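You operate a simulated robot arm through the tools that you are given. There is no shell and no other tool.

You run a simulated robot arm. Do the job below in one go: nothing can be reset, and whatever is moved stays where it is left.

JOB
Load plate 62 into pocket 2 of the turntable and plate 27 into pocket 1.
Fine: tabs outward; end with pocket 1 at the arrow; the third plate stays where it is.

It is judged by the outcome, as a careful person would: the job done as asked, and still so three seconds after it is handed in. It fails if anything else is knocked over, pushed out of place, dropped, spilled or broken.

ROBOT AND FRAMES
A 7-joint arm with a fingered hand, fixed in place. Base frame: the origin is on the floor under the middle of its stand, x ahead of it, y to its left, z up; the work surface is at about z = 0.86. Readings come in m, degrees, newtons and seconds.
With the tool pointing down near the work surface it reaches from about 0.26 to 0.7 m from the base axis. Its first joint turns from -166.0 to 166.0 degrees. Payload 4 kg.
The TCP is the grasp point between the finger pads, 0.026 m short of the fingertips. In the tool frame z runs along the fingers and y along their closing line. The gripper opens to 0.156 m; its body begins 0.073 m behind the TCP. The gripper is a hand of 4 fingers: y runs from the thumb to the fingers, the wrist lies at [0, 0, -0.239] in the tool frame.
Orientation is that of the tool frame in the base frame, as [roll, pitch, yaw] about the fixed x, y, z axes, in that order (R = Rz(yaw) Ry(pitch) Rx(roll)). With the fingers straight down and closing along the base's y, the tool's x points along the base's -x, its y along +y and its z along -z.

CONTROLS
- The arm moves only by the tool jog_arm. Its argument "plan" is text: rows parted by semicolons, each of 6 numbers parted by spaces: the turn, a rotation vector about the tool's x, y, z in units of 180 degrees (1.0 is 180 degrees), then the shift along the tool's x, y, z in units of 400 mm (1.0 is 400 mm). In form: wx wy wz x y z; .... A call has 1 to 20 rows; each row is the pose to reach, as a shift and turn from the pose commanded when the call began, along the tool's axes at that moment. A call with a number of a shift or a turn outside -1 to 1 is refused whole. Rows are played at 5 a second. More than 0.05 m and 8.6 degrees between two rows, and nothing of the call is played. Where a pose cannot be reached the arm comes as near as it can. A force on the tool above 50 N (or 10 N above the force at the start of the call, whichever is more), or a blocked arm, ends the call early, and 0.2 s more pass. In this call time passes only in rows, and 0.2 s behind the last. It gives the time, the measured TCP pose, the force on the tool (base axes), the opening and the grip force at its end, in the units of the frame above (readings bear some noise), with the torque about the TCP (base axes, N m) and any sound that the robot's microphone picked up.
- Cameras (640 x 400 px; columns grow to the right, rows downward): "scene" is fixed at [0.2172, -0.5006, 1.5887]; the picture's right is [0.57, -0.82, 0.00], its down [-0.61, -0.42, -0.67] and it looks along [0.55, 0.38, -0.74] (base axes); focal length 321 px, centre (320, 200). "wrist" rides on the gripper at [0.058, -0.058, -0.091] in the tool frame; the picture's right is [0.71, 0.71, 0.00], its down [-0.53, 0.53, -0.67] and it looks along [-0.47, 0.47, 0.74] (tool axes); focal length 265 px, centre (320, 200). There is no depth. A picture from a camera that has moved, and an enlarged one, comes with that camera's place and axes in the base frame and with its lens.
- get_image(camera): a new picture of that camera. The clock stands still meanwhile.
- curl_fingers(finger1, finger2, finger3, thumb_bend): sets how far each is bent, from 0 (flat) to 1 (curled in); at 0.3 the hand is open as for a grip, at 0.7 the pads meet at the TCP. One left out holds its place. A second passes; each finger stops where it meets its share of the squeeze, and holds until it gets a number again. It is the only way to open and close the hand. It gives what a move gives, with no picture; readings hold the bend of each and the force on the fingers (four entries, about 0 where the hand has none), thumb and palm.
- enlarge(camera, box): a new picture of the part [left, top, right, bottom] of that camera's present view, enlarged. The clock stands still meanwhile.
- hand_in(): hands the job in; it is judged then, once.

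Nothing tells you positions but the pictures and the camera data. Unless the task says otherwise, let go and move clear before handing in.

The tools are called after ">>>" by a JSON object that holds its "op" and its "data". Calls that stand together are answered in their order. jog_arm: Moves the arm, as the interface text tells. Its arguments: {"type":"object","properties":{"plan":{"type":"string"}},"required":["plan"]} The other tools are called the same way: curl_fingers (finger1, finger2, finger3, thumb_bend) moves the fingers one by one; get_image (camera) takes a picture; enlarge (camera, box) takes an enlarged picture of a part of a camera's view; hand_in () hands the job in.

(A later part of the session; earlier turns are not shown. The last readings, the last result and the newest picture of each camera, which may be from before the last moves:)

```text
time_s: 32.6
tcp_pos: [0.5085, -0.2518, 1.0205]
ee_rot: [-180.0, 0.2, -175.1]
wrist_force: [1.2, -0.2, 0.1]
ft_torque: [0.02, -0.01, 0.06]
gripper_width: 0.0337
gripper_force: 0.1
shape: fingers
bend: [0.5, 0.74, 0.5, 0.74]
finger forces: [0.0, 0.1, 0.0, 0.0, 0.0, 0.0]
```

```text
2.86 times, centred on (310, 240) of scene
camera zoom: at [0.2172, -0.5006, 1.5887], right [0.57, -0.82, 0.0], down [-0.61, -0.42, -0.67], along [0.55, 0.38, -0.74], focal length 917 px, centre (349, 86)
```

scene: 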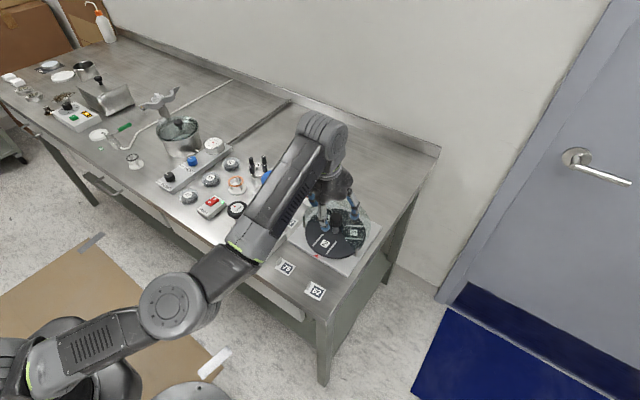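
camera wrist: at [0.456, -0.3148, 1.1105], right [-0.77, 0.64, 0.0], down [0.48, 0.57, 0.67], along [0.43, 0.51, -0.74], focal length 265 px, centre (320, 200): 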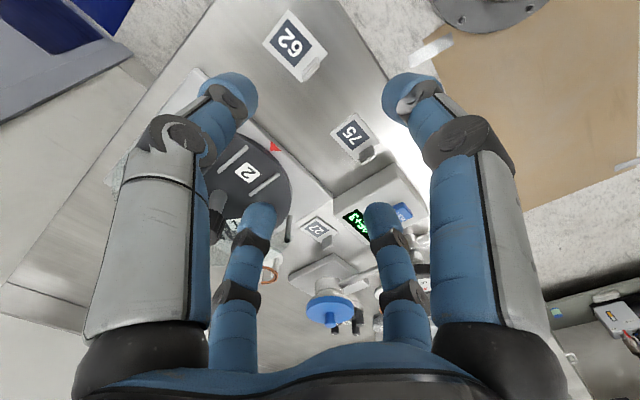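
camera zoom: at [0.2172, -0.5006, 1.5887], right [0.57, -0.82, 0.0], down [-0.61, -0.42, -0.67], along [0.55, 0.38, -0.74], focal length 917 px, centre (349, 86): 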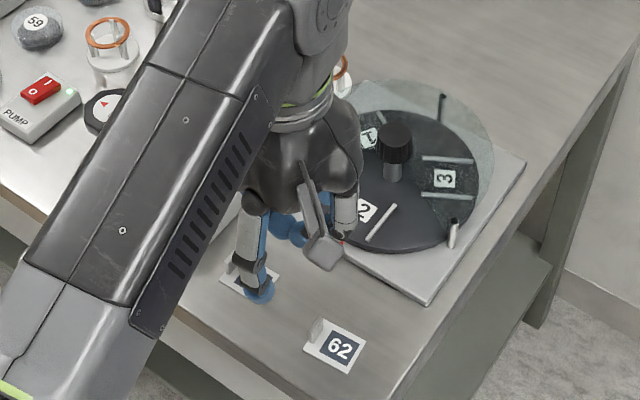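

They meet at 0.74 when moved together, so finger2 has to be placed first. I'll set finger2 past centre with the thumb open, then look.

>>> {"op": "curl_fingers", "data": {"finger2": 0.7, "thumb_bend": 0.5}}

>>> {"op": "curl_fingers", "data": {"finger2": 0.81}}

>>> {"op": "curl_fingers", "data": {"thumb_bend": 0.75}}

>>> {"op": "enlarge", "data": {"camera": "wrist", "box": [200, 40, 440, 260]}}

```text
time_s: 33.6
tcp_pos: [0.5099, -0.251, 1.0195]
ee_rot: [180.0, 0.1, -175.1]
wrist_force: [-1.1, -0.1, 0.3]
ft_torque: [0.0, -0.02, 0.01]
gripper_width: 0.0509
gripper_force: 0.0
shape: fingers
bend: [0.5, 0.7, 0.5, 0.5]
finger forces: [0.1, 0.0, 0.1, 0.0, 0.1, 0.1]
```

```text
time_s: 34.6
tcp_pos: [0.5096, -0.2519, 1.019]
ee_rot: [180.0, 0.1, -175.1]
wrist_force: [0.7, 0.1, -0.2]
ft_torque: [0.03, -0.03, -0.03]
gripper_width: 0.0511
gripper_force: 0.0
shape: fingers
bend: [0.5, 0.81, 0.5, 0.5]
finger forces: [0.1, 0.0, 0.1, 0.0, 0.0, 0.1]
```

```text
time_s: 35.6
tcp_pos: [0.5089, -0.2518, 1.0197]
ee_rot: [180.0, 0.2, -175.1]
wrist_force: [-0.9, 0.4, 0.6]
ft_torque: [0.02, -0.02, -0.02]
gripper_width: 0.0341
gripper_force: 0.0
shape: fingers
bend: [0.5, 0.82, 0.5, 0.67]
finger forces: [0.0, 0.0, 0.1, 0.0, 0.1, 0.0]
```

```text
1.82 times, centred on (320, 150) of wrist
camera zoom: at [0.4561, -0.3144, 1.1102], right [-0.77, 0.64, 0.0], down [0.48, 0.57, 0.67], along [0.43, 0.51, -0.74], focal length 483 px, centre (320, 291)
```

zoom: 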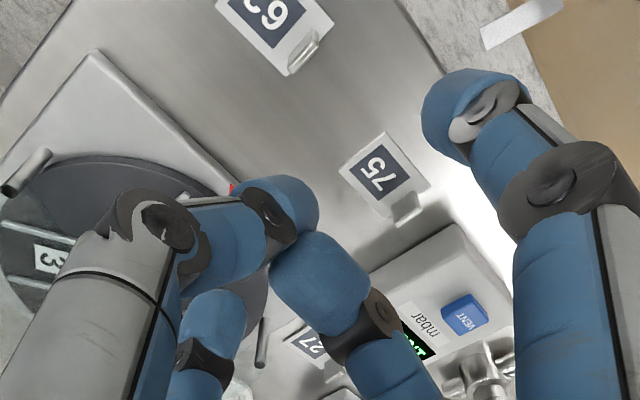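

The model fits: contact radius is about 0.145·(0.74 − bend). I'll use only a mild offset (finger2 ~0.77, thumb ~0.69), open again, and lower towards plate 62's tab.

>>> {"op": "curl_fingers", "data": {"finger1": 0.45, "finger2": 0.68, "finger3": 0.45, "thumb_bend": 0.5}}

>>> {"op": "jog_arm", "data": {"plan": "0 0 0 0.0065 -0.0123 0.06; 0 0 0 0.013 -0.0247 0.12; 0 0 0 0.013 -0.0247 0.174"}}

>>> {"op": "get_image", "data": {"camera": "wrist"}}

>>> {"op": "enlarge", "data": {"camera": "wrist", "box": [220, 60, 400, 220]}}

```text
time_s: 36.6
tcp_pos: [0.5096, -0.2518, 1.0195]
ee_rot: [-180.0, 0.1, -175.0]
wrist_force: [-0.5, 0.1, 0.4]
ft_torque: [0.01, 0.02, 0.01]
gripper_width: 0.0581
gripper_force: 0.0
shape: fingers
bend: [0.45, 0.68, 0.45, 0.5]
finger forces: [0.0, 0.1, 0.1, 0.0, 0.0, 0.1]
```

```text
time_s: 37.4
tcp_pos: [0.5054, -0.2616, 0.9502]
ee_rot: [180.0, 0.1, -175.0]
wrist_force: [-0.2, 0.3, 0.8]
ft_torque: [0.02, 0.0, 0.0]
gripper_width: 0.0581
gripper_force: 0.1
shape: fingers
bend: [0.45, 0.68, 0.45, 0.5]
finger forces: [0.0, 0.0, 0.0, 0.0, 0.0, 0.0]
```

```text
taken
camera wrist: at [0.4514, -0.3236, 1.0406], right [-0.77, 0.64, 0.0], down [0.48, 0.57, 0.67], along [0.43, 0.51, -0.74], focal length 265 px, centre (320, 200)
```

wrist: 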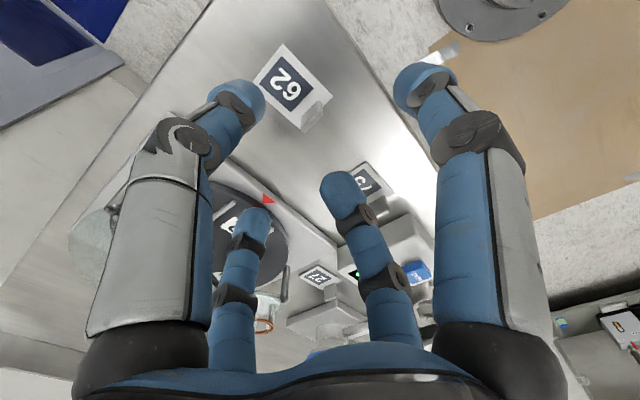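

```text
2.50 times, centred on (310, 140) of wrist
camera zoom: at [0.4514, -0.3236, 1.0406], right [-0.77, 0.64, 0.0], down [0.48, 0.57, 0.67], along [0.43, 0.51, -0.74], focal length 664 px, centre (345, 350)
```

zoom: 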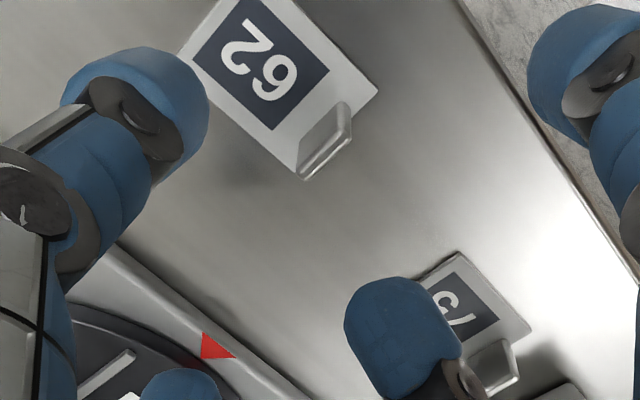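

The plate's corners agree with my estimate. I'll zoom tightly on the tab to fix its position relative to the hand.

>>> {"op": "enlarge", "data": {"camera": "wrist", "box": [270, 70, 340, 140]}}

```text
5.71 times, centred on (305, 105) of wrist
camera zoom: at [0.4514, -0.3236, 1.0406], right [-0.77, 0.64, 0.0], down [0.48, 0.57, 0.67], along [0.43, 0.51, -0.74], focal length 1517 px, centre (406, 743)
```

zoom: 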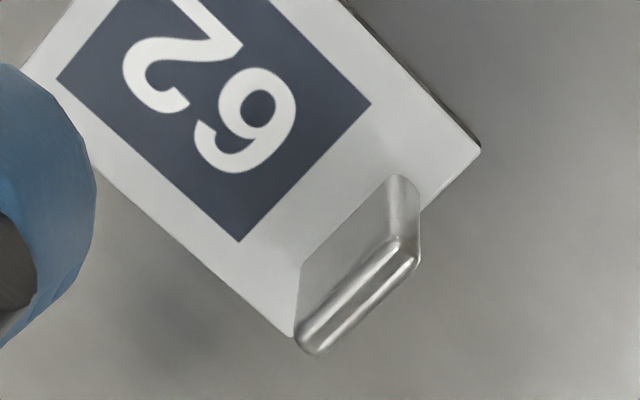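

The tab is centred in the hand's x and about 7 mm towards the thumb, as planned. I'll lower to z ≈ 0.904, which keeps the fingertips a few mm above the plate.

>>> {"op": "jog_arm", "data": {"plan": "0 0 0 0 0 0.035; 0 0 0 0 0 0.07; 0 0 0 0 0 0.09; 0 0 0 0 0 0.105; 0 0 0 0 0 0.1155"}}

>>> {"op": "get_image", "data": {"camera": "wrist"}}

>>> {"op": "enlarge", "data": {"camera": "wrist", "box": [220, 60, 400, 220]}}

>>> {"op": "enlarge", "data": {"camera": "scene", "box": [260, 220, 360, 310]}}

```text
time_s: 38.6
tcp_pos: [0.5054, -0.2623, 0.903]
ee_rot: [-180.0, 0.2, -175.1]
wrist_force: [-0.4, -0.2, -0.3]
ft_torque: [0.03, 0.03, 0.0]
gripper_width: 0.0582
gripper_force: 0.0
shape: fingers
bend: [0.45, 0.68, 0.45, 0.5]
finger forces: [0.0, 0.0, 0.0, 0.0, 0.0, 0.0]
```

```text
taken
camera wrist: at [0.4518, -0.3245, 0.9949], right [-0.76, 0.64, 0.0], down [0.48, 0.57, 0.67], along [0.43, 0.51, -0.74], focal length 265 px, centre (320, 200)
```

wrist: 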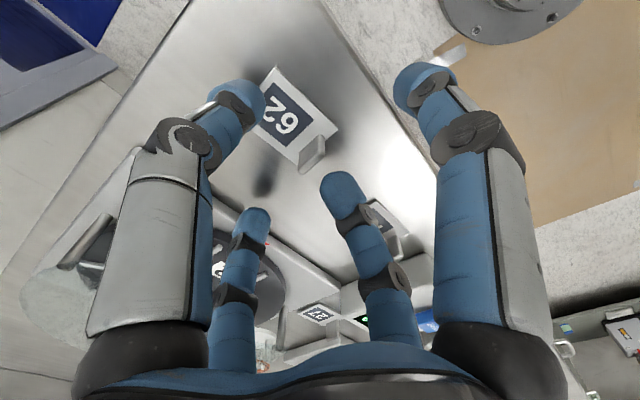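

```text
2.50 times, centred on (310, 140) of wrist
camera zoom: at [0.4518, -0.3245, 0.9949], right [-0.76, 0.64, 0.0], down [0.48, 0.57, 0.67], along [0.43, 0.51, -0.74], focal length 664 px, centre (345, 350)
```

zoom: 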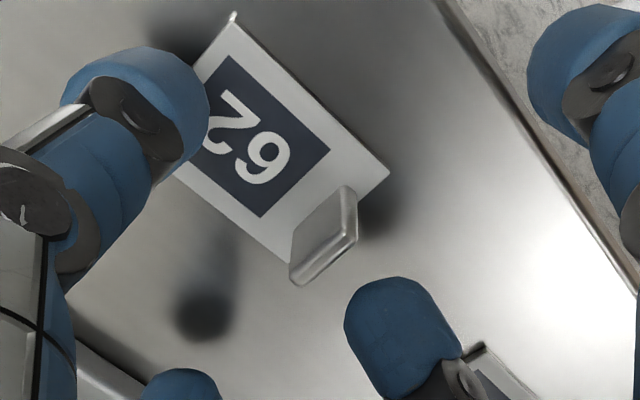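

```text
4.44 times, centred on (310, 265) of scene
camera zoom: at [0.2172, -0.5006, 1.5887], right [0.57, -0.82, 0.0], down [-0.61, -0.42, -0.67], along [0.55, 0.38, -0.74], focal length 1426 px, centre (364, -89)
```

zoom: 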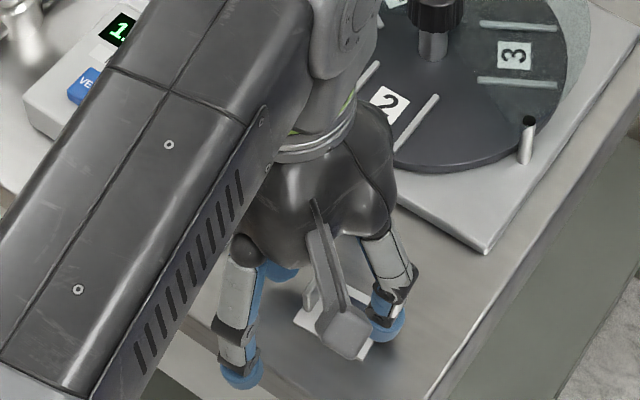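

The tab sits between the thumb and finger2 with no contact. I'll bring finger2 up to it, then close the thumb.

>>> {"op": "curl_fingers", "data": {"finger2": 0.76}}

>>> {"op": "enlarge", "data": {"camera": "wrist", "box": [220, 60, 400, 220]}}

```text
time_s: 39.6
tcp_pos: [0.5063, -0.2609, 0.9038]
ee_rot: [-179.9, 0.1, -175.0]
wrist_force: [-0.2, -0.4, -0.2]
ft_torque: [0.02, 0.01, 0.0]
gripper_width: 0.0581
gripper_force: 0.0
shape: fingers
bend: [0.45, 0.76, 0.45, 0.5]
finger forces: [0.1, 0.0, 0.1, 0.0, 0.1, 0.0]
```

```text
2.50 times, centred on (310, 140) of wrist
camera zoom: at [0.4519, -0.3244, 0.9951], right [-0.77, 0.64, 0.0], down [0.48, 0.57, 0.67], along [0.43, 0.51, -0.74], focal length 664 px, centre (345, 350)
```

zoom: 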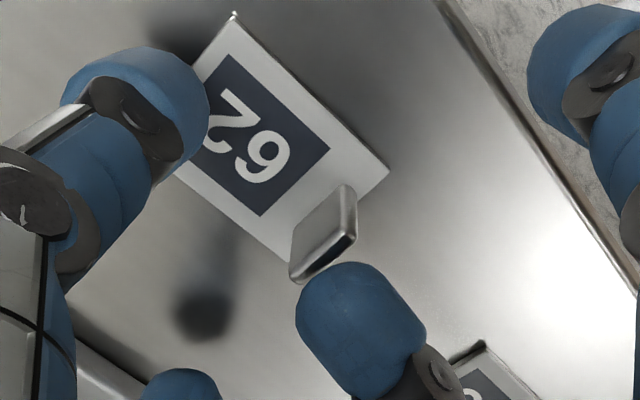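

Finger2 stands just behind the tab. Closing the thumb now.

>>> {"op": "curl_fingers", "data": {"thumb_bend": 0.8}}

>>> {"op": "get_image", "data": {"camera": "wrist"}}

>>> {"op": "enlarge", "data": {"camera": "wrist", "box": [220, 60, 400, 220]}}

```text
time_s: 40.6
tcp_pos: [0.5062, -0.2613, 0.9045]
ee_rot: [180.0, 0.1, -175.0]
wrist_force: [-0.3, -0.4, -0.7]
ft_torque: [0.0, -0.01, -0.02]
gripper_width: 0.0425
gripper_force: 0.1
shape: fingers
bend: [0.45, 0.76, 0.45, 0.71]
finger forces: [0.0, 0.1, 0.1, 0.0, 0.0, 0.0]
```

```text
taken
camera wrist: at [0.4519, -0.3244, 0.9951], right [-0.77, 0.64, 0.0], down [0.48, 0.57, 0.67], along [0.43, 0.51, -0.74], focal length 265 px, centre (320, 200)
```

wrist: 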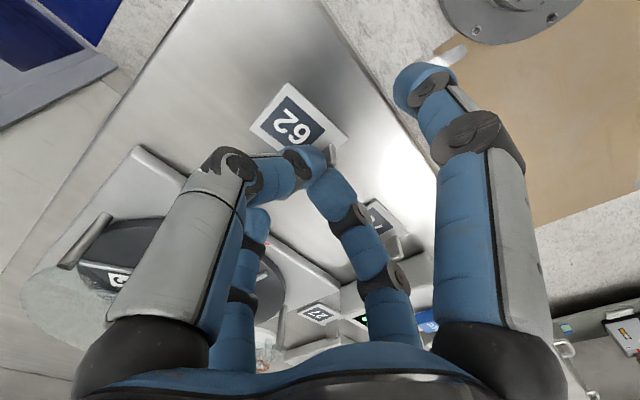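

```text
2.50 times, centred on (310, 140) of wrist
camera zoom: at [0.4519, -0.3244, 0.9951], right [-0.77, 0.64, 0.0], down [0.48, 0.57, 0.67], along [0.43, 0.51, -0.74], focal length 664 px, centre (345, 350)
```

zoom: 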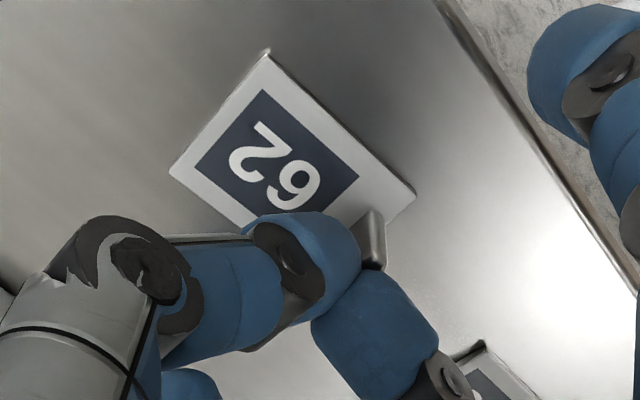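

The thumb stopped at 0.71 with no force shown, and the plate slid about 8 mm towards +y. I need to see closely whether the tab is really held.

>>> {"op": "enlarge", "data": {"camera": "wrist", "box": [295, 130, 365, 190]}}

>>> {"op": "enlarge", "data": {"camera": "scene", "box": [280, 260, 340, 310]}}

```text
6.67 times, centred on (330, 160) of wrist
camera zoom: at [0.4519, -0.3244, 0.9951], right [-0.77, 0.64, 0.0], down [0.48, 0.57, 0.67], along [0.43, 0.51, -0.74], focal length 1769 px, centre (253, 467)
```

zoom: 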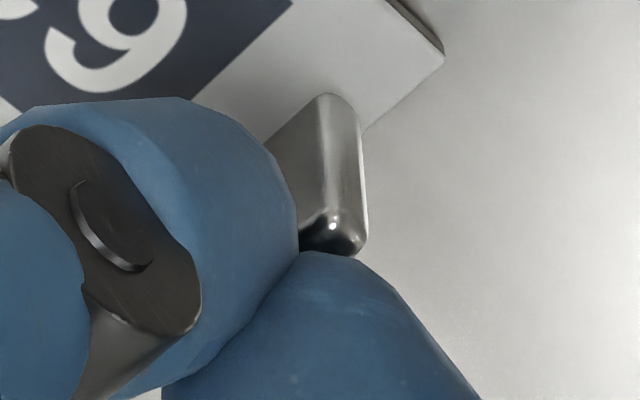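

```text
8.00 times, centred on (310, 285) of scene
camera zoom: at [0.2172, -0.5006, 1.5887], right [0.57, -0.82, 0.0], down [-0.61, -0.42, -0.67], along [0.55, 0.38, -0.74], focal length 2567 px, centre (400, -480)
```

zoom: 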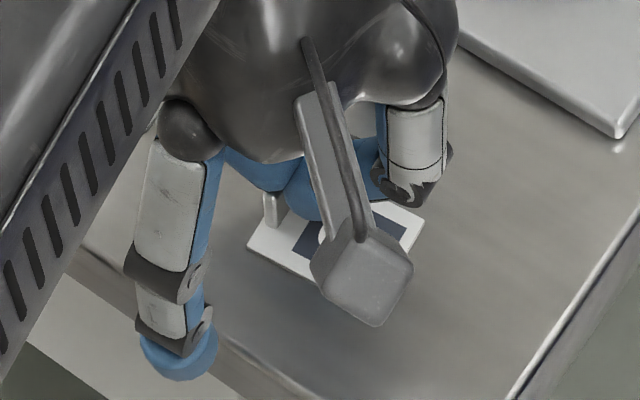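

The tips are probably too high: when curled, finger2's tip rides over the tab top instead of behind it. I'll open slightly, lift, and re-measure the plate.

>>> {"op": "curl_fingers", "data": {"finger2": 0.7, "thumb_bend": 0.6}}

>>> {"op": "jog_arm", "data": {"plan": "0 0 0 0 0 -0.03; 0 0 0 0 0 -0.06; 0 0 0 0 0 -0.1"}}

>>> {"op": "enlarge", "data": {"camera": "wrist", "box": [220, 50, 400, 210]}}

```text
time_s: 41.6
tcp_pos: [0.5055, -0.2618, 0.9037]
ee_rot: [180.0, 0.0, -175.2]
wrist_force: [0.9, -1.2, 5.7]
ft_torque: [0.01, 0.01, -0.02]
gripper_width: 0.0473
gripper_force: 2.4
shape: fingers
bend: [0.45, 0.72, 0.45, 0.6]
finger forces: [0.0, 5.5, 0.1, 0.1, 0.1, 0.0]
```

```text
time_s: 42.4
tcp_pos: [0.5037, -0.2615, 0.9407]
ee_rot: [-180.0, 0.0, -175.1]
wrist_force: [0.4, 0.8, 0.3]
ft_torque: [0.0, 0.0, -0.04]
gripper_width: 0.0474
gripper_force: 0.0
shape: fingers
bend: [0.45, 0.7, 0.45, 0.6]
finger forces: [0.1, 0.0, 0.0, 0.1, 0.0, 0.0]
```

```text
2.50 times, centred on (310, 130) of wrist
camera zoom: at [0.4503, -0.3246, 1.0326], right [-0.77, 0.64, 0.0], down [0.48, 0.57, 0.67], along [0.43, 0.51, -0.74], focal length 664 px, centre (345, 375)
```

zoom: 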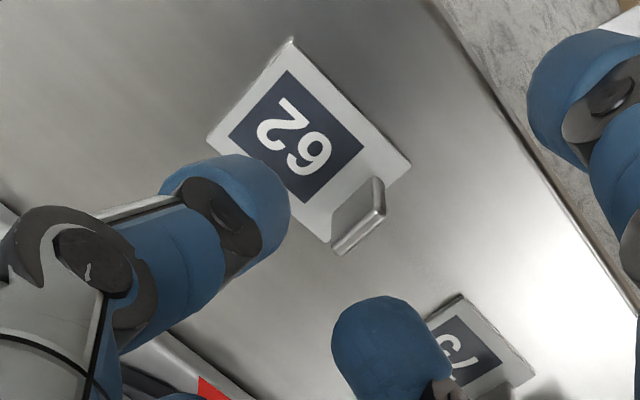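

That contact told me the tip height: finger2's tip bottom sits about 23 mm below the TCP at bend 0.72. So I must go about 13 mm lower with the fingers nearly closed. I'll measure the plate's new position.

>>> {"op": "enlarge", "data": {"camera": "wrist", "box": [275, 90, 345, 160]}}

```text
5.71 times, centred on (310, 125) of wrist
camera zoom: at [0.4503, -0.3246, 1.0326], right [-0.77, 0.64, 0.0], down [0.48, 0.57, 0.67], along [0.43, 0.51, -0.74], focal length 1517 px, centre (377, 629)
```

zoom: 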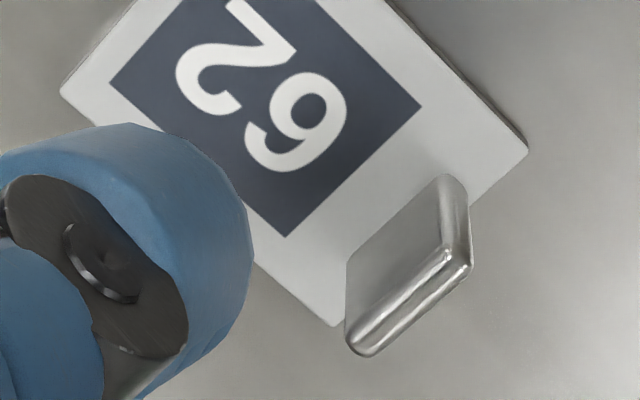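

Tab 62 is now centred at about (0.504, -0.256). I'll narrow the gap, shift 9 mm in y and lower to z ≈ 0.891, with the tab between the tips.

>>> {"op": "curl_fingers", "data": {"finger2": 0.69, "thumb_bend": 0.67}}

>>> {"op": "jog_arm", "data": {"plan": "0 0 0 -0.001 0.0225 0.02; 0 0 0 -0.001 0.0225 0.05; 0 0 0 -0.001 0.0225 0.075"}}

>>> {"op": "enlarge", "data": {"camera": "wrist", "box": [250, 80, 370, 200]}}

```text
time_s: 43.4
tcp_pos: [0.5031, -0.2613, 0.9424]
ee_rot: [-180.0, 0.1, -175.1]
wrist_force: [0.6, -0.9, 0.8]
ft_torque: [-0.01, 0.0, 0.03]
gripper_width: 0.043
gripper_force: 0.1
shape: fingers
bend: [0.45, 0.69, 0.45, 0.67]
finger forces: [0.0, 0.0, 0.0, 0.0, 0.1, 0.0]
```

```text
time_s: 44.2
tcp_pos: [0.5043, -0.2524, 0.9113]
ee_rot: [179.9, 0.1, -175.1]
wrist_force: [-0.8, 0.0, -0.1]
ft_torque: [-0.03, -0.02, 0.03]
gripper_width: 0.0432
gripper_force: 0.0
shape: fingers
bend: [0.45, 0.69, 0.45, 0.67]
finger forces: [0.0, 0.0, 0.0, 0.1, 0.0, 0.0]
```

```text
3.33 times, centred on (310, 140) of wrist
camera zoom: at [0.4504, -0.3151, 1.0022], right [-0.76, 0.64, 0.0], down [0.48, 0.57, 0.67], along [0.43, 0.51, -0.74], focal length 885 px, centre (353, 400)
```

zoom: 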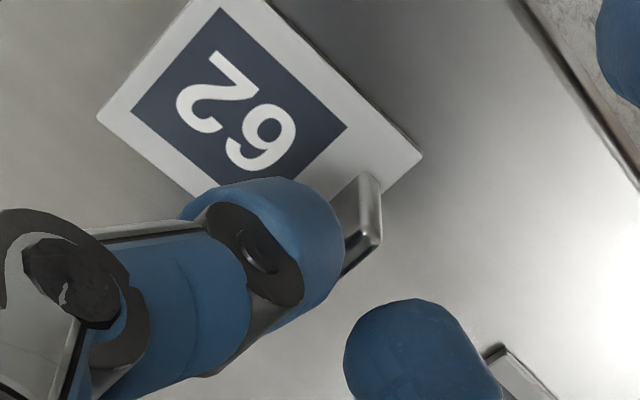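

The tab lines up between the thumb and finger2. I'll lower the last 20 mm gently.

>>> {"op": "jog_arm", "data": {"plan": "0 0 0 0 0 0.0125; 0 0 0 0 0 0.025; 0 0 0 0 0 0.0375; 0 0 0 0 0 0.05"}}

>>> {"op": "enlarge", "data": {"camera": "wrist", "box": [250, 80, 370, 200]}}

```text
time_s: 45.2
tcp_pos: [0.5052, -0.2519, 0.8931]
ee_rot: [-179.9, 0.2, -175.1]
wrist_force: [-1.6, -0.8, 9.2]
ft_torque: [0.04, -0.53, 0.04]
gripper_width: 0.0431
gripper_force: 4.5
shape: fingers
bend: [0.45, 0.69, 0.45, 0.67]
finger forces: [0.0, 0.0, 9.1, 0.0, 0.3, 0.0]
```

```text
3.33 times, centred on (310, 140) of wrist
camera zoom: at [0.4515, -0.3141, 0.9841], right [-0.77, 0.64, 0.0], down [0.48, 0.57, 0.67], along [0.43, 0.51, -0.74], focal length 885 px, centre (353, 400)
```

zoom: 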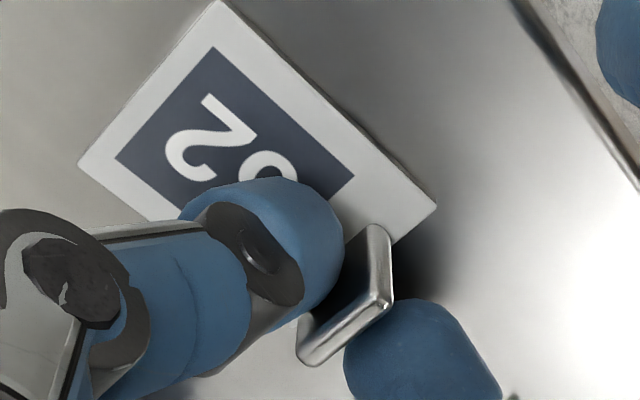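

Finger3, opened at 0.45, is touching the bench (9 N). I'll lift a little, tuck finger3 in to a bend where its tip is higher, and come down again.

>>> {"op": "jog_arm", "data": {"plan": "0 0 0 0 0 -0.0125; 0 0 0 0 0 -0.02"}}

>>> {"op": "curl_fingers", "data": {"finger1": 0.3, "finger3": 0.62}}

>>> {"op": "enlarge", "data": {"camera": "wrist", "box": [250, 80, 370, 200]}}

```text
time_s: 45.8
tcp_pos: [0.5042, -0.2511, 0.9015]
ee_rot: [180.0, 0.1, -175.1]
wrist_force: [0.3, 0.0, -0.1]
ft_torque: [-0.06, 0.0, 0.0]
gripper_width: 0.0432
gripper_force: 0.0
shape: fingers
bend: [0.45, 0.69, 0.45, 0.67]
finger forces: [0.0, 0.0, 0.1, 0.0, 0.1, 0.0]
```

```text
time_s: 46.8
tcp_pos: [0.5035, -0.2505, 0.9009]
ee_rot: [-180.0, 0.2, -175.1]
wrist_force: [0.1, 0.1, 0.1]
ft_torque: [0.0, -0.04, 0.02]
gripper_width: 0.0718
gripper_force: 0.1
shape: fingers
bend: [0.3, 0.69, 0.62, 0.67]
finger forces: [0.1, 0.0, 0.1, 0.1, 0.1, 0.0]
```

```text
3.33 times, centred on (310, 140) of wrist
camera zoom: at [0.4505, -0.3143, 0.9922], right [-0.77, 0.64, 0.0], down [0.48, 0.57, 0.67], along [0.43, 0.51, -0.74], focal length 885 px, centre (353, 400)
```

zoom: 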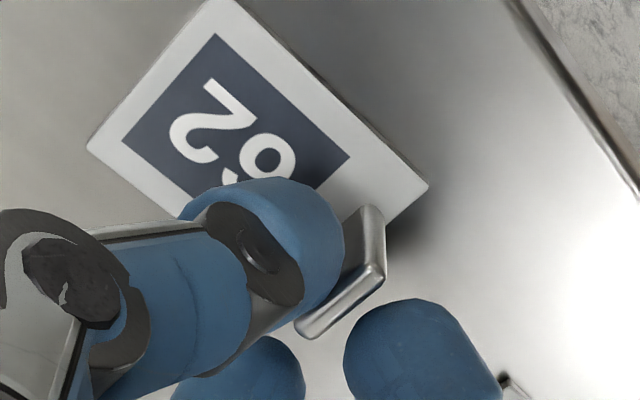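

Finger3 is tucked in and the tab is visible between thumb and finger2. Going down 9 mm.

>>> {"op": "jog_arm", "data": {"plan": "0 0 0 0 0 0.0075; 0 0 0 0 0 0.015; 0 0 0 0 0 0.0225"}}

>>> {"op": "enlarge", "data": {"camera": "wrist", "box": [250, 80, 370, 200]}}

```text
time_s: 47.6
tcp_pos: [0.5041, -0.252, 0.8919]
ee_rot: [-179.9, 0.1, -175.2]
wrist_force: [0.7, -0.1, 3.0]
ft_torque: [-0.03, -0.06, 0.01]
gripper_width: 0.0718
gripper_force: 2.2
shape: fingers
bend: [0.3, 0.69, 0.62, 0.67]
finger forces: [0.0, 0.0, 1.8, 0.0, 1.5, 0.0]
```

```text
3.33 times, centred on (310, 140) of wrist
camera zoom: at [0.4507, -0.3152, 0.9831], right [-0.77, 0.64, 0.0], down [0.48, 0.57, 0.67], along [0.43, 0.51, -0.74], focal length 885 px, centre (353, 400)
```

zoom: 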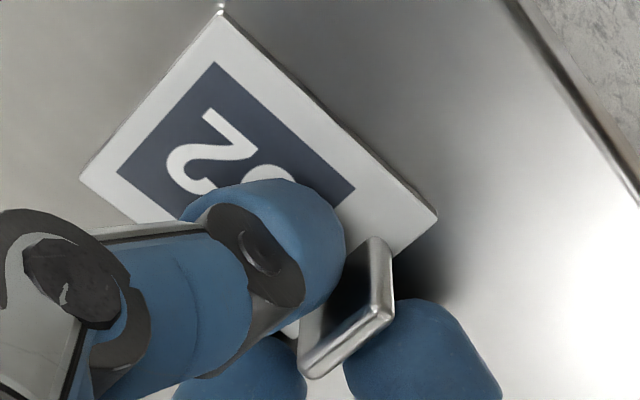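

Thumb and finger3 just brush the plate and bench (about 1.5 N each), so this is the lower limit. I'll rise 2 mm, then close finger2 and the thumb.

>>> {"op": "jog_arm", "data": {"plan": "0 0 0 0 0 -0.006"}}

>>> {"op": "curl_fingers", "data": {"finger2": 0.75}}

>>> {"op": "curl_fingers", "data": {"thumb_bend": 0.8}}

>>> {"op": "enlarge", "data": {"camera": "wrist", "box": [250, 80, 370, 200]}}

```text
time_s: 48.0
tcp_pos: [0.5031, -0.2523, 0.8937]
ee_rot: [179.9, 0.1, -175.1]
wrist_force: [0.5, -0.6, 0.0]
ft_torque: [0.01, -0.02, -0.01]
gripper_width: 0.0718
gripper_force: 0.1
shape: fingers
bend: [0.3, 0.69, 0.62, 0.67]
finger forces: [0.0, 0.0, 0.0, 0.0, 0.0, 0.0]
```

```text
time_s: 49.0
tcp_pos: [0.5044, -0.2515, 0.8943]
ee_rot: [180.0, 0.0, -175.1]
wrist_force: [-0.2, -0.3, 0.7]
ft_torque: [-0.02, 0.0, 0.03]
gripper_width: 0.0721
gripper_force: 1.8
shape: fingers
bend: [0.3, 0.74, 0.62, 0.67]
finger forces: [0.1, 2.0, 0.1, 0.0, 2.0, 0.1]
```

```text
time_s: 50.0
tcp_pos: [0.5047, -0.2516, 0.8948]
ee_rot: [-179.9, 0.1, -175.1]
wrist_force: [0.7, 0.3, -0.2]
ft_torque: [0.03, 0.0, 0.03]
gripper_width: 0.0708
gripper_force: 10.0
shape: fingers
bend: [0.3, 0.74, 0.62, 0.72]
finger forces: [0.0, 9.8, 0.0, 0.1, 9.8, 0.1]
```

```text
3.33 times, centred on (310, 140) of wrist
camera zoom: at [0.4507, -0.3149, 0.9853], right [-0.77, 0.64, 0.0], down [0.48, 0.57, 0.67], along [0.43, 0.51, -0.74], focal length 885 px, centre (353, 400)
```

zoom: 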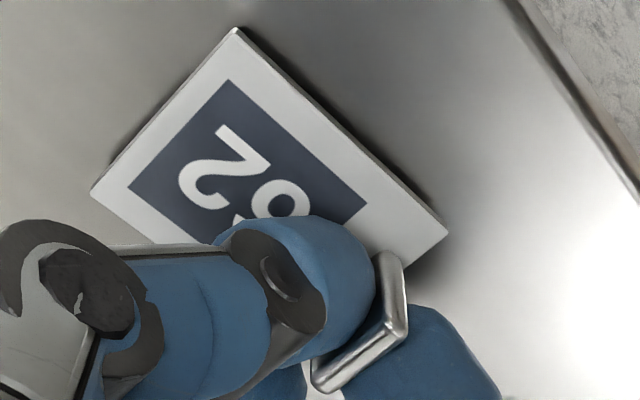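

Now it's held: 9.8 N on both thumb and finger2. I'll lift a few centimetres and check that the plate hangs level.

>>> {"op": "jog_arm", "data": {"plan": "0 0 0 0 0 -0.01; 0 0 0 0 0 -0.03; 0 0 0 0 0 -0.06; 0 0 0 0 0 -0.1; 0 0 0 0 0 -0.15; 0 0 0 0 0 -0.2"}}

>>> {"op": "get_image", "data": {"camera": "wrist"}}

>>> {"op": "enlarge", "data": {"camera": "wrist", "box": [250, 80, 370, 200]}}

>>> {"op": "enlarge", "data": {"camera": "scene", "box": [260, 190, 360, 300]}}

```text
time_s: 51.4
tcp_pos: [0.5068, -0.2535, 0.9735]
ee_rot: [180.0, 0.1, -175.1]
wrist_force: [0.3, 0.2, -0.6]
ft_torque: [-0.04, 0.02, 0.0]
gripper_width: 0.0707
gripper_force: 10.3
shape: fingers
bend: [0.3, 0.74, 0.62, 0.72]
finger forces: [0.1, 9.7, 0.1, 0.0, 9.7, 0.0]
```

```text
taken
camera wrist: at [0.4527, -0.317, 1.0646], right [-0.76, 0.64, 0.0], down [0.48, 0.57, 0.67], along [0.43, 0.51, -0.74], focal length 265 px, centre (320, 200)
```

wrist: 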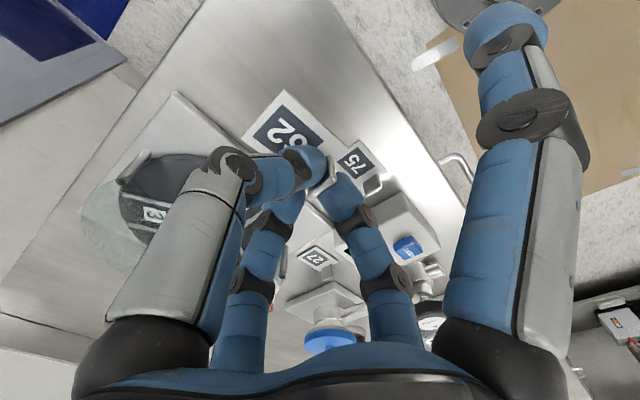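

```text
3.33 times, centred on (310, 140) of wrist
camera zoom: at [0.4527, -0.317, 1.0646], right [-0.76, 0.64, 0.0], down [0.48, 0.57, 0.67], along [0.43, 0.51, -0.74], focal length 885 px, centre (353, 400)
```

zoom: 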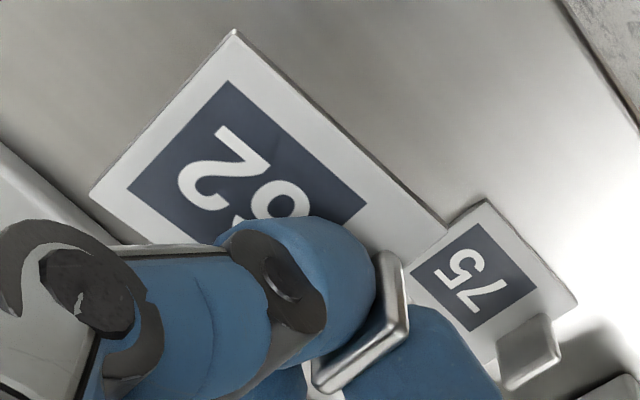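

```text
3.64 times, centred on (310, 245) of scene
camera zoom: at [0.2172, -0.5006, 1.5887], right [0.57, -0.82, 0.0], down [-0.61, -0.42, -0.67], along [0.55, 0.38, -0.74], focal length 1167 px, centre (356, 36)
```

zoom: 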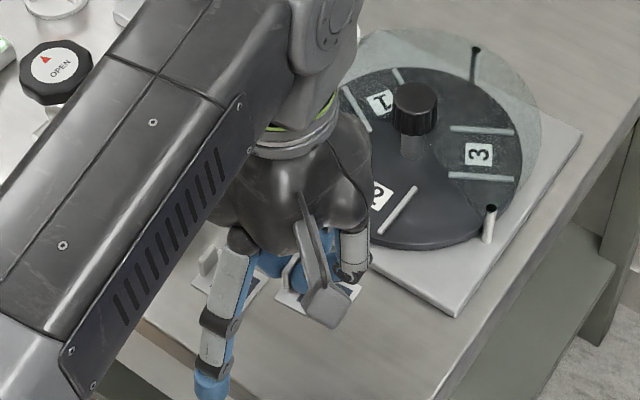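

Plate 62 hangs level and aligned in the hand. I'll spread fingers 1 and 3 so they miss the rails, then turn the hand 85° so the tab will face the robot, rising a little on the way.

>>> {"op": "curl_fingers", "data": {"finger1": 0.3, "finger3": 0.3}}

>>> {"op": "jog_arm", "data": {"plan": "0 0 -0.043 -0.0159 0.0027 -0.0068; 0 0 -0.086 -0.0317 0.0055 -0.0136; 0 0 -0.129 -0.0476 0.0082 -0.0205; 0 0 -0.1719 -0.0635 0.011 -0.0273; 0 0 -0.2149 -0.0793 0.0137 -0.0341; 0 0 -0.2579 -0.0952 0.0165 -0.0409; 0 0 -0.3009 -0.111 0.0192 -0.0477; 0 0 -0.3439 -0.1269 0.022 -0.0545; 0 0 -0.3868 -0.1428 0.0247 -0.0614; 0 0 -0.4298 -0.1586 0.0275 -0.0682; 0 0 -0.4728 -0.1745 0.0302 -0.075"}}

>>> {"op": "get_image", "data": {"camera": "wrist"}}

>>> {"op": "get_image", "data": {"camera": "scene"}}

```text
time_s: 52.4
tcp_pos: [0.5058, -0.2535, 0.9734]
ee_rot: [179.9, 0.1, -175.1]
wrist_force: [0.0, 0.1, 0.2]
ft_torque: [-0.02, 0.01, 0.04]
gripper_width: 0.0709
gripper_force: 9.3
shape: fingers
bend: [0.3, 0.74, 0.3, 0.72]
finger forces: [0.1, 9.8, 0.0, 0.1, 9.7, 0.0]
```

```text
time_s: 54.8
tcp_pos: [0.5723, -0.2351, 1.0053]
ee_rot: [-179.8, 0.0, -89.7]
wrist_force: [0.3, -0.6, -0.4]
ft_torque: [0.03, 0.03, -0.01]
gripper_width: 0.0709
gripper_force: 9.5
shape: fingers
bend: [0.3, 0.74, 0.3, 0.72]
finger forces: [0.1, 9.7, 0.0, 0.1, 9.7, 0.1]
```

```text
taken
camera wrist: at [0.6308, -0.2926, 1.0958], right [-0.7, -0.71, 0.0], down [-0.53, 0.52, 0.67], along [-0.47, 0.47, -0.74], focal length 265 px, centre (320, 200)
```

wrist: 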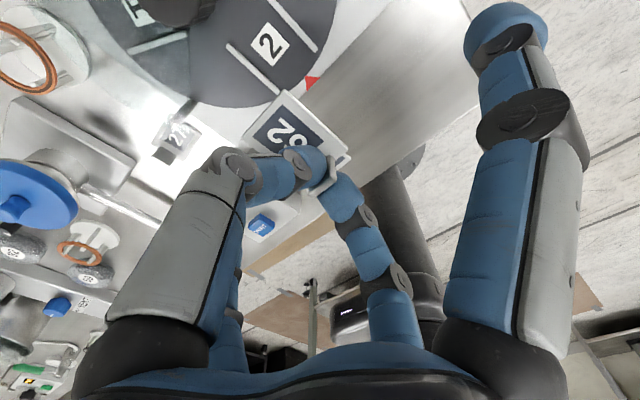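

```text
taken
```

scene: 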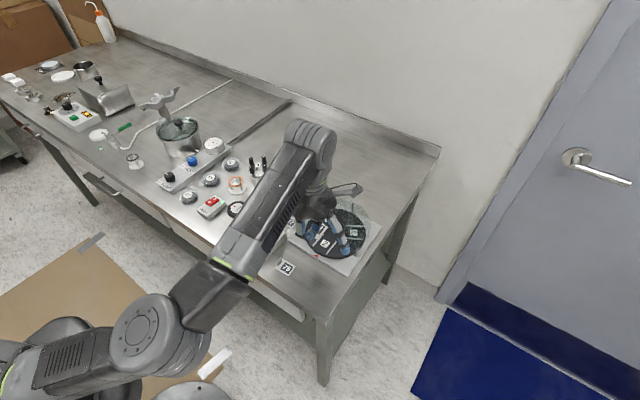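

The hand is turned so the tab points to the robot, and plate 62 is still firmly held. I'll move above pocket 2 with a 6° lean away from the knob so the thumb clears it.

>>> {"op": "jog_arm", "data": {"plan": "0.0111 0 0 0.0004 -0.0227 0.03; 0.0222 0 0 0.0008 -0.0453 0.06; 0.0333 0 0 0.0013 -0.068 0.1"}}

>>> {"op": "get_image", "data": {"camera": "wrist"}}

>>> {"op": "enlarge", "data": {"camera": "wrist", "box": [210, 30, 370, 200]}}

>>> {"op": "enlarge", "data": {"camera": "scene", "box": [280, 170, 390, 280]}}

```text
time_s: 55.6
tcp_pos: [0.6006, -0.2338, 0.9653]
ee_rot: [-173.9, 0.0, -90.0]
wrist_force: [-0.3, -0.2, 0.1]
ft_torque: [-0.02, 0.03, 0.01]
gripper_width: 0.0708
gripper_force: 9.3
shape: fingers
bend: [0.3, 0.74, 0.3, 0.72]
finger forces: [0.0, 9.6, 0.1, 0.0, 9.6, 0.0]
```

```text
taken
camera wrist: at [0.6473, -0.2929, 1.0615], right [-0.7, -0.71, -0.08], down [-0.59, 0.53, 0.61], along [-0.39, 0.47, -0.79], focal length 265 px, centre (320, 200)
```

wrist: 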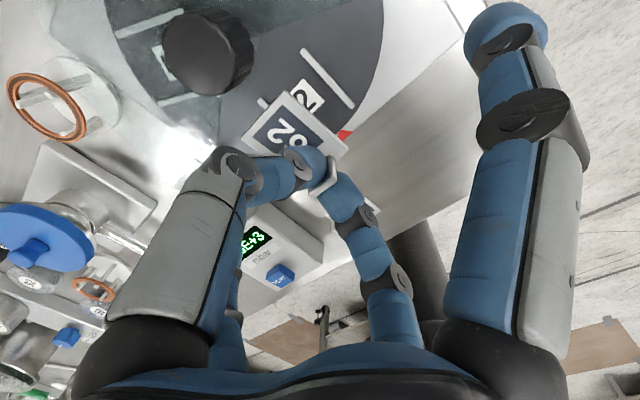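

```text
2.35 times, centred on (290, 115) of wrist
camera zoom: at [0.6473, -0.2929, 1.0615], right [-0.7, -0.71, -0.08], down [-0.59, 0.53, 0.61], along [-0.39, 0.47, -0.79], focal length 624 px, centre (391, 400)
```

zoom: 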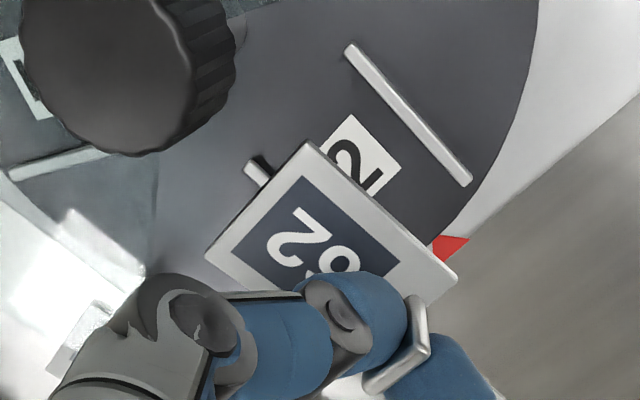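

```text
3.64 times, centred on (335, 225) of scene
camera zoom: at [0.2172, -0.5006, 1.5887], right [0.57, -0.82, 0.0], down [-0.61, -0.42, -0.67], along [0.55, 0.38, -0.74], focal length 1167 px, centre (266, 109)
```

zoom: 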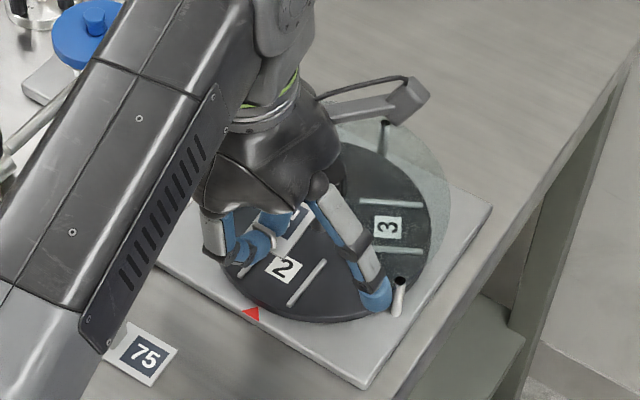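

The plate is above the pocket; rails are centred near y -0.236 and the plate near -0.233, so I'll shift 3 mm towards -y. Then I'll lower to about 10 mm above the disc and check again.

>>> {"op": "jog_arm", "data": {"plan": "0 0 0 0.0075 0.0027 0.025; 0 0 0 0.0075 0.0053 0.05; 0 0 0 0.0075 0.008 0.075; 0 0 0 0.0075 0.0106 0.099"}}

>>> {"op": "enlarge", "data": {"camera": "wrist", "box": [210, 30, 370, 200]}}

>>> {"op": "enlarge", "data": {"camera": "scene", "box": [280, 170, 390, 280]}}

```text
time_s: 56.6
tcp_pos: [0.599, -0.2378, 0.9263]
ee_rot: [-174.0, 0.0, -90.0]
wrist_force: [0.6, -0.3, -1.3]
ft_torque: [-0.01, 0.04, 0.0]
gripper_width: 0.071
gripper_force: 10.2
shape: fingers
bend: [0.3, 0.74, 0.3, 0.72]
finger forces: [0.1, 9.7, 0.0, 0.1, 9.6, 0.0]
```

```text
2.35 times, centred on (290, 115) of wrist
camera zoom: at [0.6471, -0.2967, 1.0221], right [-0.7, -0.71, -0.07], down [-0.59, 0.53, 0.61], along [-0.39, 0.47, -0.79], focal length 624 px, centre (391, 400)
```

zoom: 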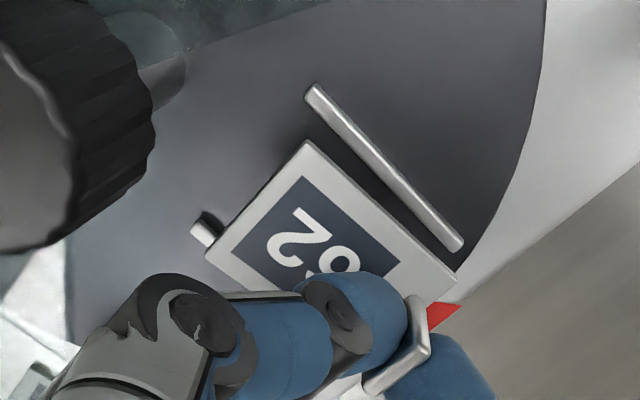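

```text
3.64 times, centred on (335, 225) of scene
camera zoom: at [0.2172, -0.5006, 1.5887], right [0.57, -0.82, 0.0], down [-0.61, -0.42, -0.67], along [0.55, 0.38, -0.74], focal length 1167 px, centre (266, 109)
```

zoom: 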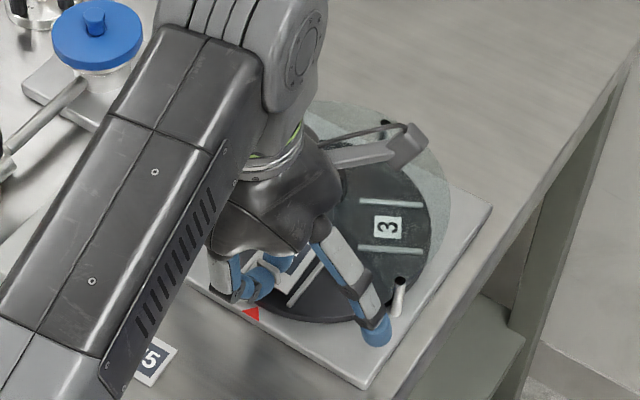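

The plate is centred between the rails. I'll shift 2.5 mm further in and lower to just about touching the disc.

>>> {"op": "jog_arm", "data": {"plan": "0 0 0 0 -0.0062 0.0005; 0 0 0 0 -0.005 0.0125; 0 0 0 0 -0.0035 0.0265"}}

>>> {"op": "enlarge", "data": {"camera": "wrist", "box": [190, 60, 370, 220]}}

>>> {"op": "enlarge", "data": {"camera": "scene", "box": [310, 200, 370, 260]}}

```text
time_s: 57.4
tcp_pos: [0.6045, -0.2391, 0.9153]
ee_rot: [-174.0, 0.0, -90.0]
wrist_force: [-0.1, 0.5, -0.6]
ft_torque: [-0.03, 0.01, -0.03]
gripper_width: 0.0711
gripper_force: 9.0
shape: fingers
bend: [0.3, 0.74, 0.3, 0.72]
finger forces: [0.0, 9.7, 0.0, 0.0, 9.7, 0.0]
```

```text
2.50 times, centred on (280, 140) of wrist
camera zoom: at [0.6507, -0.2964, 1.0116], right [-0.7, -0.71, -0.07], down [-0.59, 0.53, 0.61], along [-0.39, 0.47, -0.79], focal length 664 px, centre (420, 350)
```

zoom: 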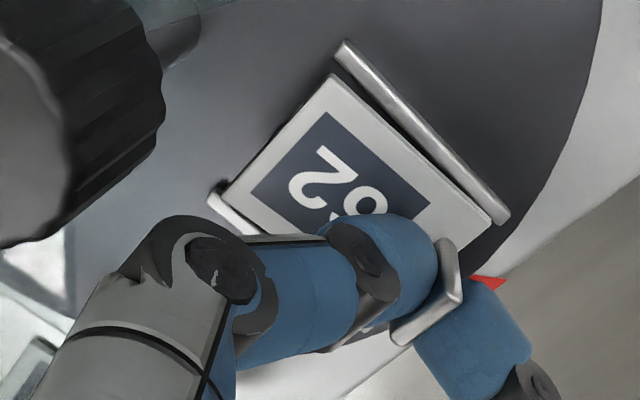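

```text
6.67 times, centred on (340, 230) of scene
camera zoom: at [0.2172, -0.5006, 1.5887], right [0.57, -0.82, 0.0], down [-0.61, -0.42, -0.67], along [0.55, 0.38, -0.74], focal length 2139 px, centre (187, 0)
```

zoom: 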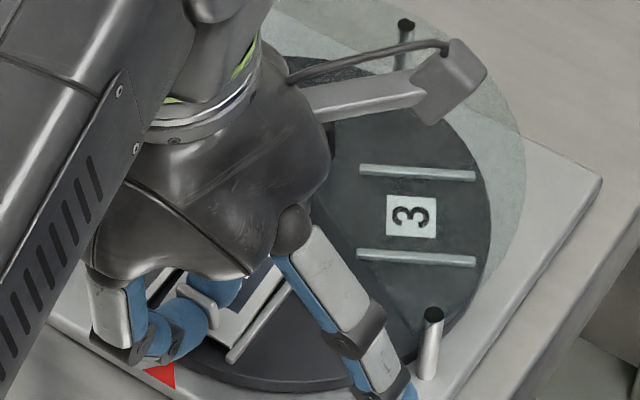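

No contact yet, and the plate is still centred between the rails. I'll go down in small steps until it touches the disc.

>>> {"op": "jog_arm", "data": {"plan": "0 0 0 0 0.0004 0.0037; 0 0 0 0 0.0008 0.0075; 0 0 0 0 0.0012 0.0112"}}

>>> {"op": "enlarge", "data": {"camera": "wrist", "box": [190, 60, 370, 220]}}

```text
time_s: 58.2
tcp_pos: [0.6037, -0.2367, 0.9109]
ee_rot: [-173.9, 0.0, -90.0]
wrist_force: [1.3, 0.4, 5.1]
ft_torque: [-0.05, -0.04, -0.01]
gripper_width: 0.0709
gripper_force: 11.5
shape: fingers
bend: [0.3, 0.74, 0.3, 0.73]
finger forces: [0.0, 9.8, 0.0, 0.0, 12.2, 0.0]
```

```text
2.50 times, centred on (280, 140) of wrist
camera zoom: at [0.6504, -0.2954, 1.0078], right [-0.7, -0.71, -0.08], down [-0.59, 0.53, 0.61], along [-0.39, 0.47, -0.79], focal length 664 px, centre (420, 350)
```

zoom: 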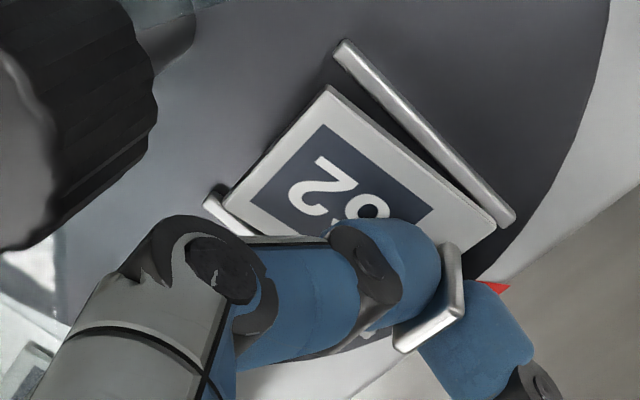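

The plate touches the disc (5 N) and sits between the rails. I'll release mostly with the outer finger, moving the thumb only slightly so it stays clear of the knob.

>>> {"op": "curl_fingers", "data": {"finger2": 0.67, "thumb_bend": 0.71}}

>>> {"op": "enlarge", "data": {"camera": "wrist", "box": [190, 60, 370, 220]}}

```text
time_s: 59.2
tcp_pos: [0.602, -0.2374, 0.9103]
ee_rot: [-173.9, 0.0, -90.1]
wrist_force: [0.2, -0.5, 0.0]
ft_torque: [0.0, -0.02, 0.01]
gripper_width: 0.0712
gripper_force: 0.3
shape: fingers
bend: [0.3, 0.67, 0.3, 0.71]
finger forces: [0.0, 0.3, 0.0, 0.1, 0.3, 0.1]
```

```text
2.50 times, centred on (280, 140) of wrist
camera zoom: at [0.6503, -0.2958, 1.007], right [-0.7, -0.71, -0.07], down [-0.59, 0.53, 0.61], along [-0.39, 0.47, -0.79], focal length 664 px, centre (420, 350)
```

zoom: 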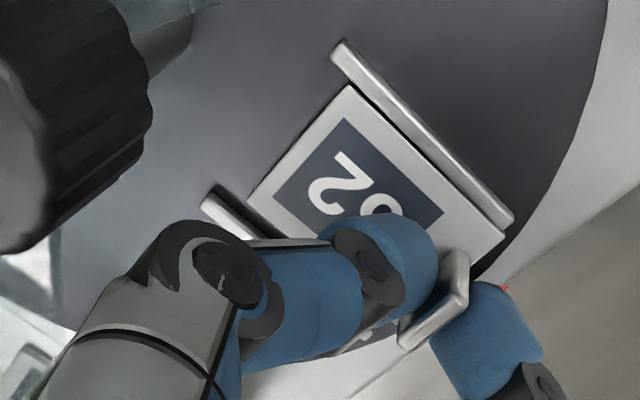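

Plate 62 now lies flat in the pocket, about 3 mm towards the outer end. I'll open the outer finger more and lift straight up to clear.

>>> {"op": "curl_fingers", "data": {"finger2": 0.6}}

>>> {"op": "jog_arm", "data": {"plan": "0 0 0 0 -0.0013 -0.0124; 0 0 0 0 -0.0027 -0.0249; 0 0 0 0 -0.0066 -0.062; 0 0 0 0 -0.0133 -0.1243; 0 0 0 0 -0.0199 -0.1864; 0 0 0 0 -0.0266 -0.2486"}}

>>> {"op": "get_image", "data": {"camera": "wrist"}}

>>> {"op": "enlarge", "data": {"camera": "wrist", "box": [180, 20, 380, 180]}}

```text
time_s: 60.2
tcp_pos: [0.6021, -0.2379, 0.9111]
ee_rot: [-173.9, 0.0, -90.0]
wrist_force: [-0.4, 0.8, 0.2]
ft_torque: [-0.03, -0.01, -0.02]
gripper_width: 0.071
gripper_force: 0.1
shape: fingers
bend: [0.3, 0.6, 0.3, 0.71]
finger forces: [0.0, 0.0, 0.1, 0.0, 0.2, 0.0]
```

```text
time_s: 61.6
tcp_pos: [0.6023, -0.2388, 1.0117]
ee_rot: [-173.9, 0.0, -90.0]
wrist_force: [-0.5, -0.1, -0.2]
ft_torque: [-0.01, -0.02, 0.03]
gripper_width: 0.071
gripper_force: 0.1
shape: fingers
bend: [0.3, 0.6, 0.3, 0.71]
finger forces: [0.1, 0.0, 0.1, 0.0, 0.0, 0.0]
```

```text
taken
camera wrist: at [0.6504, -0.2979, 1.1082], right [-0.7, -0.71, -0.07], down [-0.59, 0.53, 0.61], along [-0.39, 0.47, -0.79], focal length 265 px, centre (320, 200)
```

wrist: 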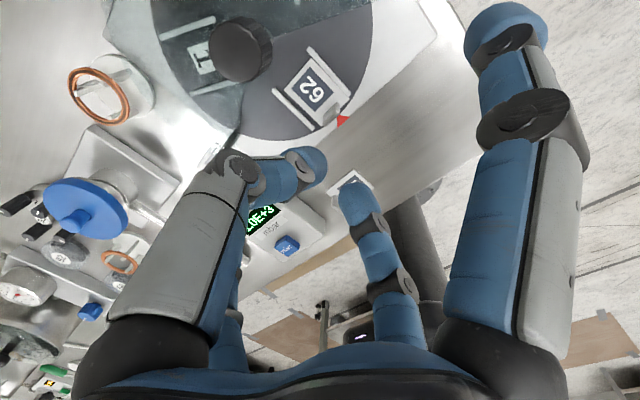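

```text
2.50 times, centred on (280, 100) of wrist
camera zoom: at [0.6504, -0.2979, 1.1082], right [-0.7, -0.71, -0.07], down [-0.59, 0.53, 0.61], along [-0.39, 0.47, -0.79], focal length 664 px, centre (420, 450)
```

zoom: 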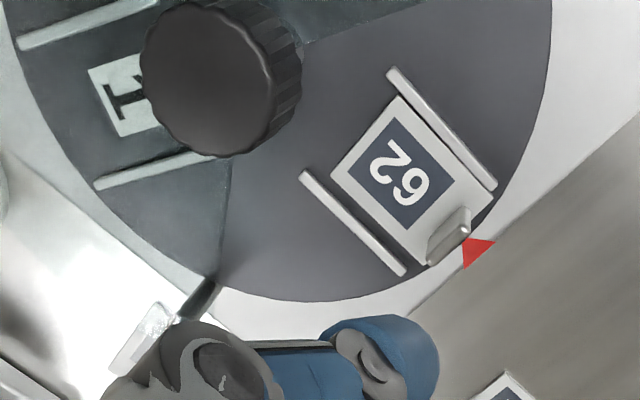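

Plate 62 is in pocket 2 with its tab outward. I'll look closer to judge whether it needs a nudge inward.

>>> {"op": "enlarge", "data": {"camera": "wrist", "box": [265, 40, 345, 130]}}

>>> {"op": "enlarge", "data": {"camera": "scene", "box": [290, 180, 380, 270]}}

```text
4.44 times, centred on (305, 85) of wrist
camera zoom: at [0.6504, -0.2979, 1.1082], right [-0.7, -0.71, -0.07], down [-0.59, 0.53, 0.61], along [-0.39, 0.47, -0.79], focal length 1180 px, centre (387, 711)
```

zoom: 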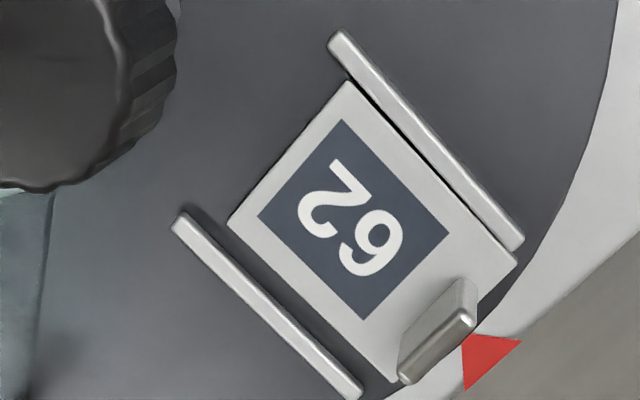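

```text
4.44 times, centred on (335, 225) of scene
camera zoom: at [0.2172, -0.5006, 1.5887], right [0.57, -0.82, 0.0], down [-0.61, -0.42, -0.67], along [0.55, 0.38, -0.74], focal length 1426 px, centre (253, 89)
```

zoom: 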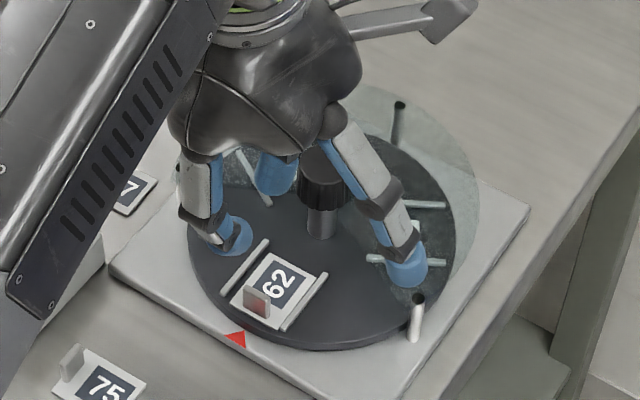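

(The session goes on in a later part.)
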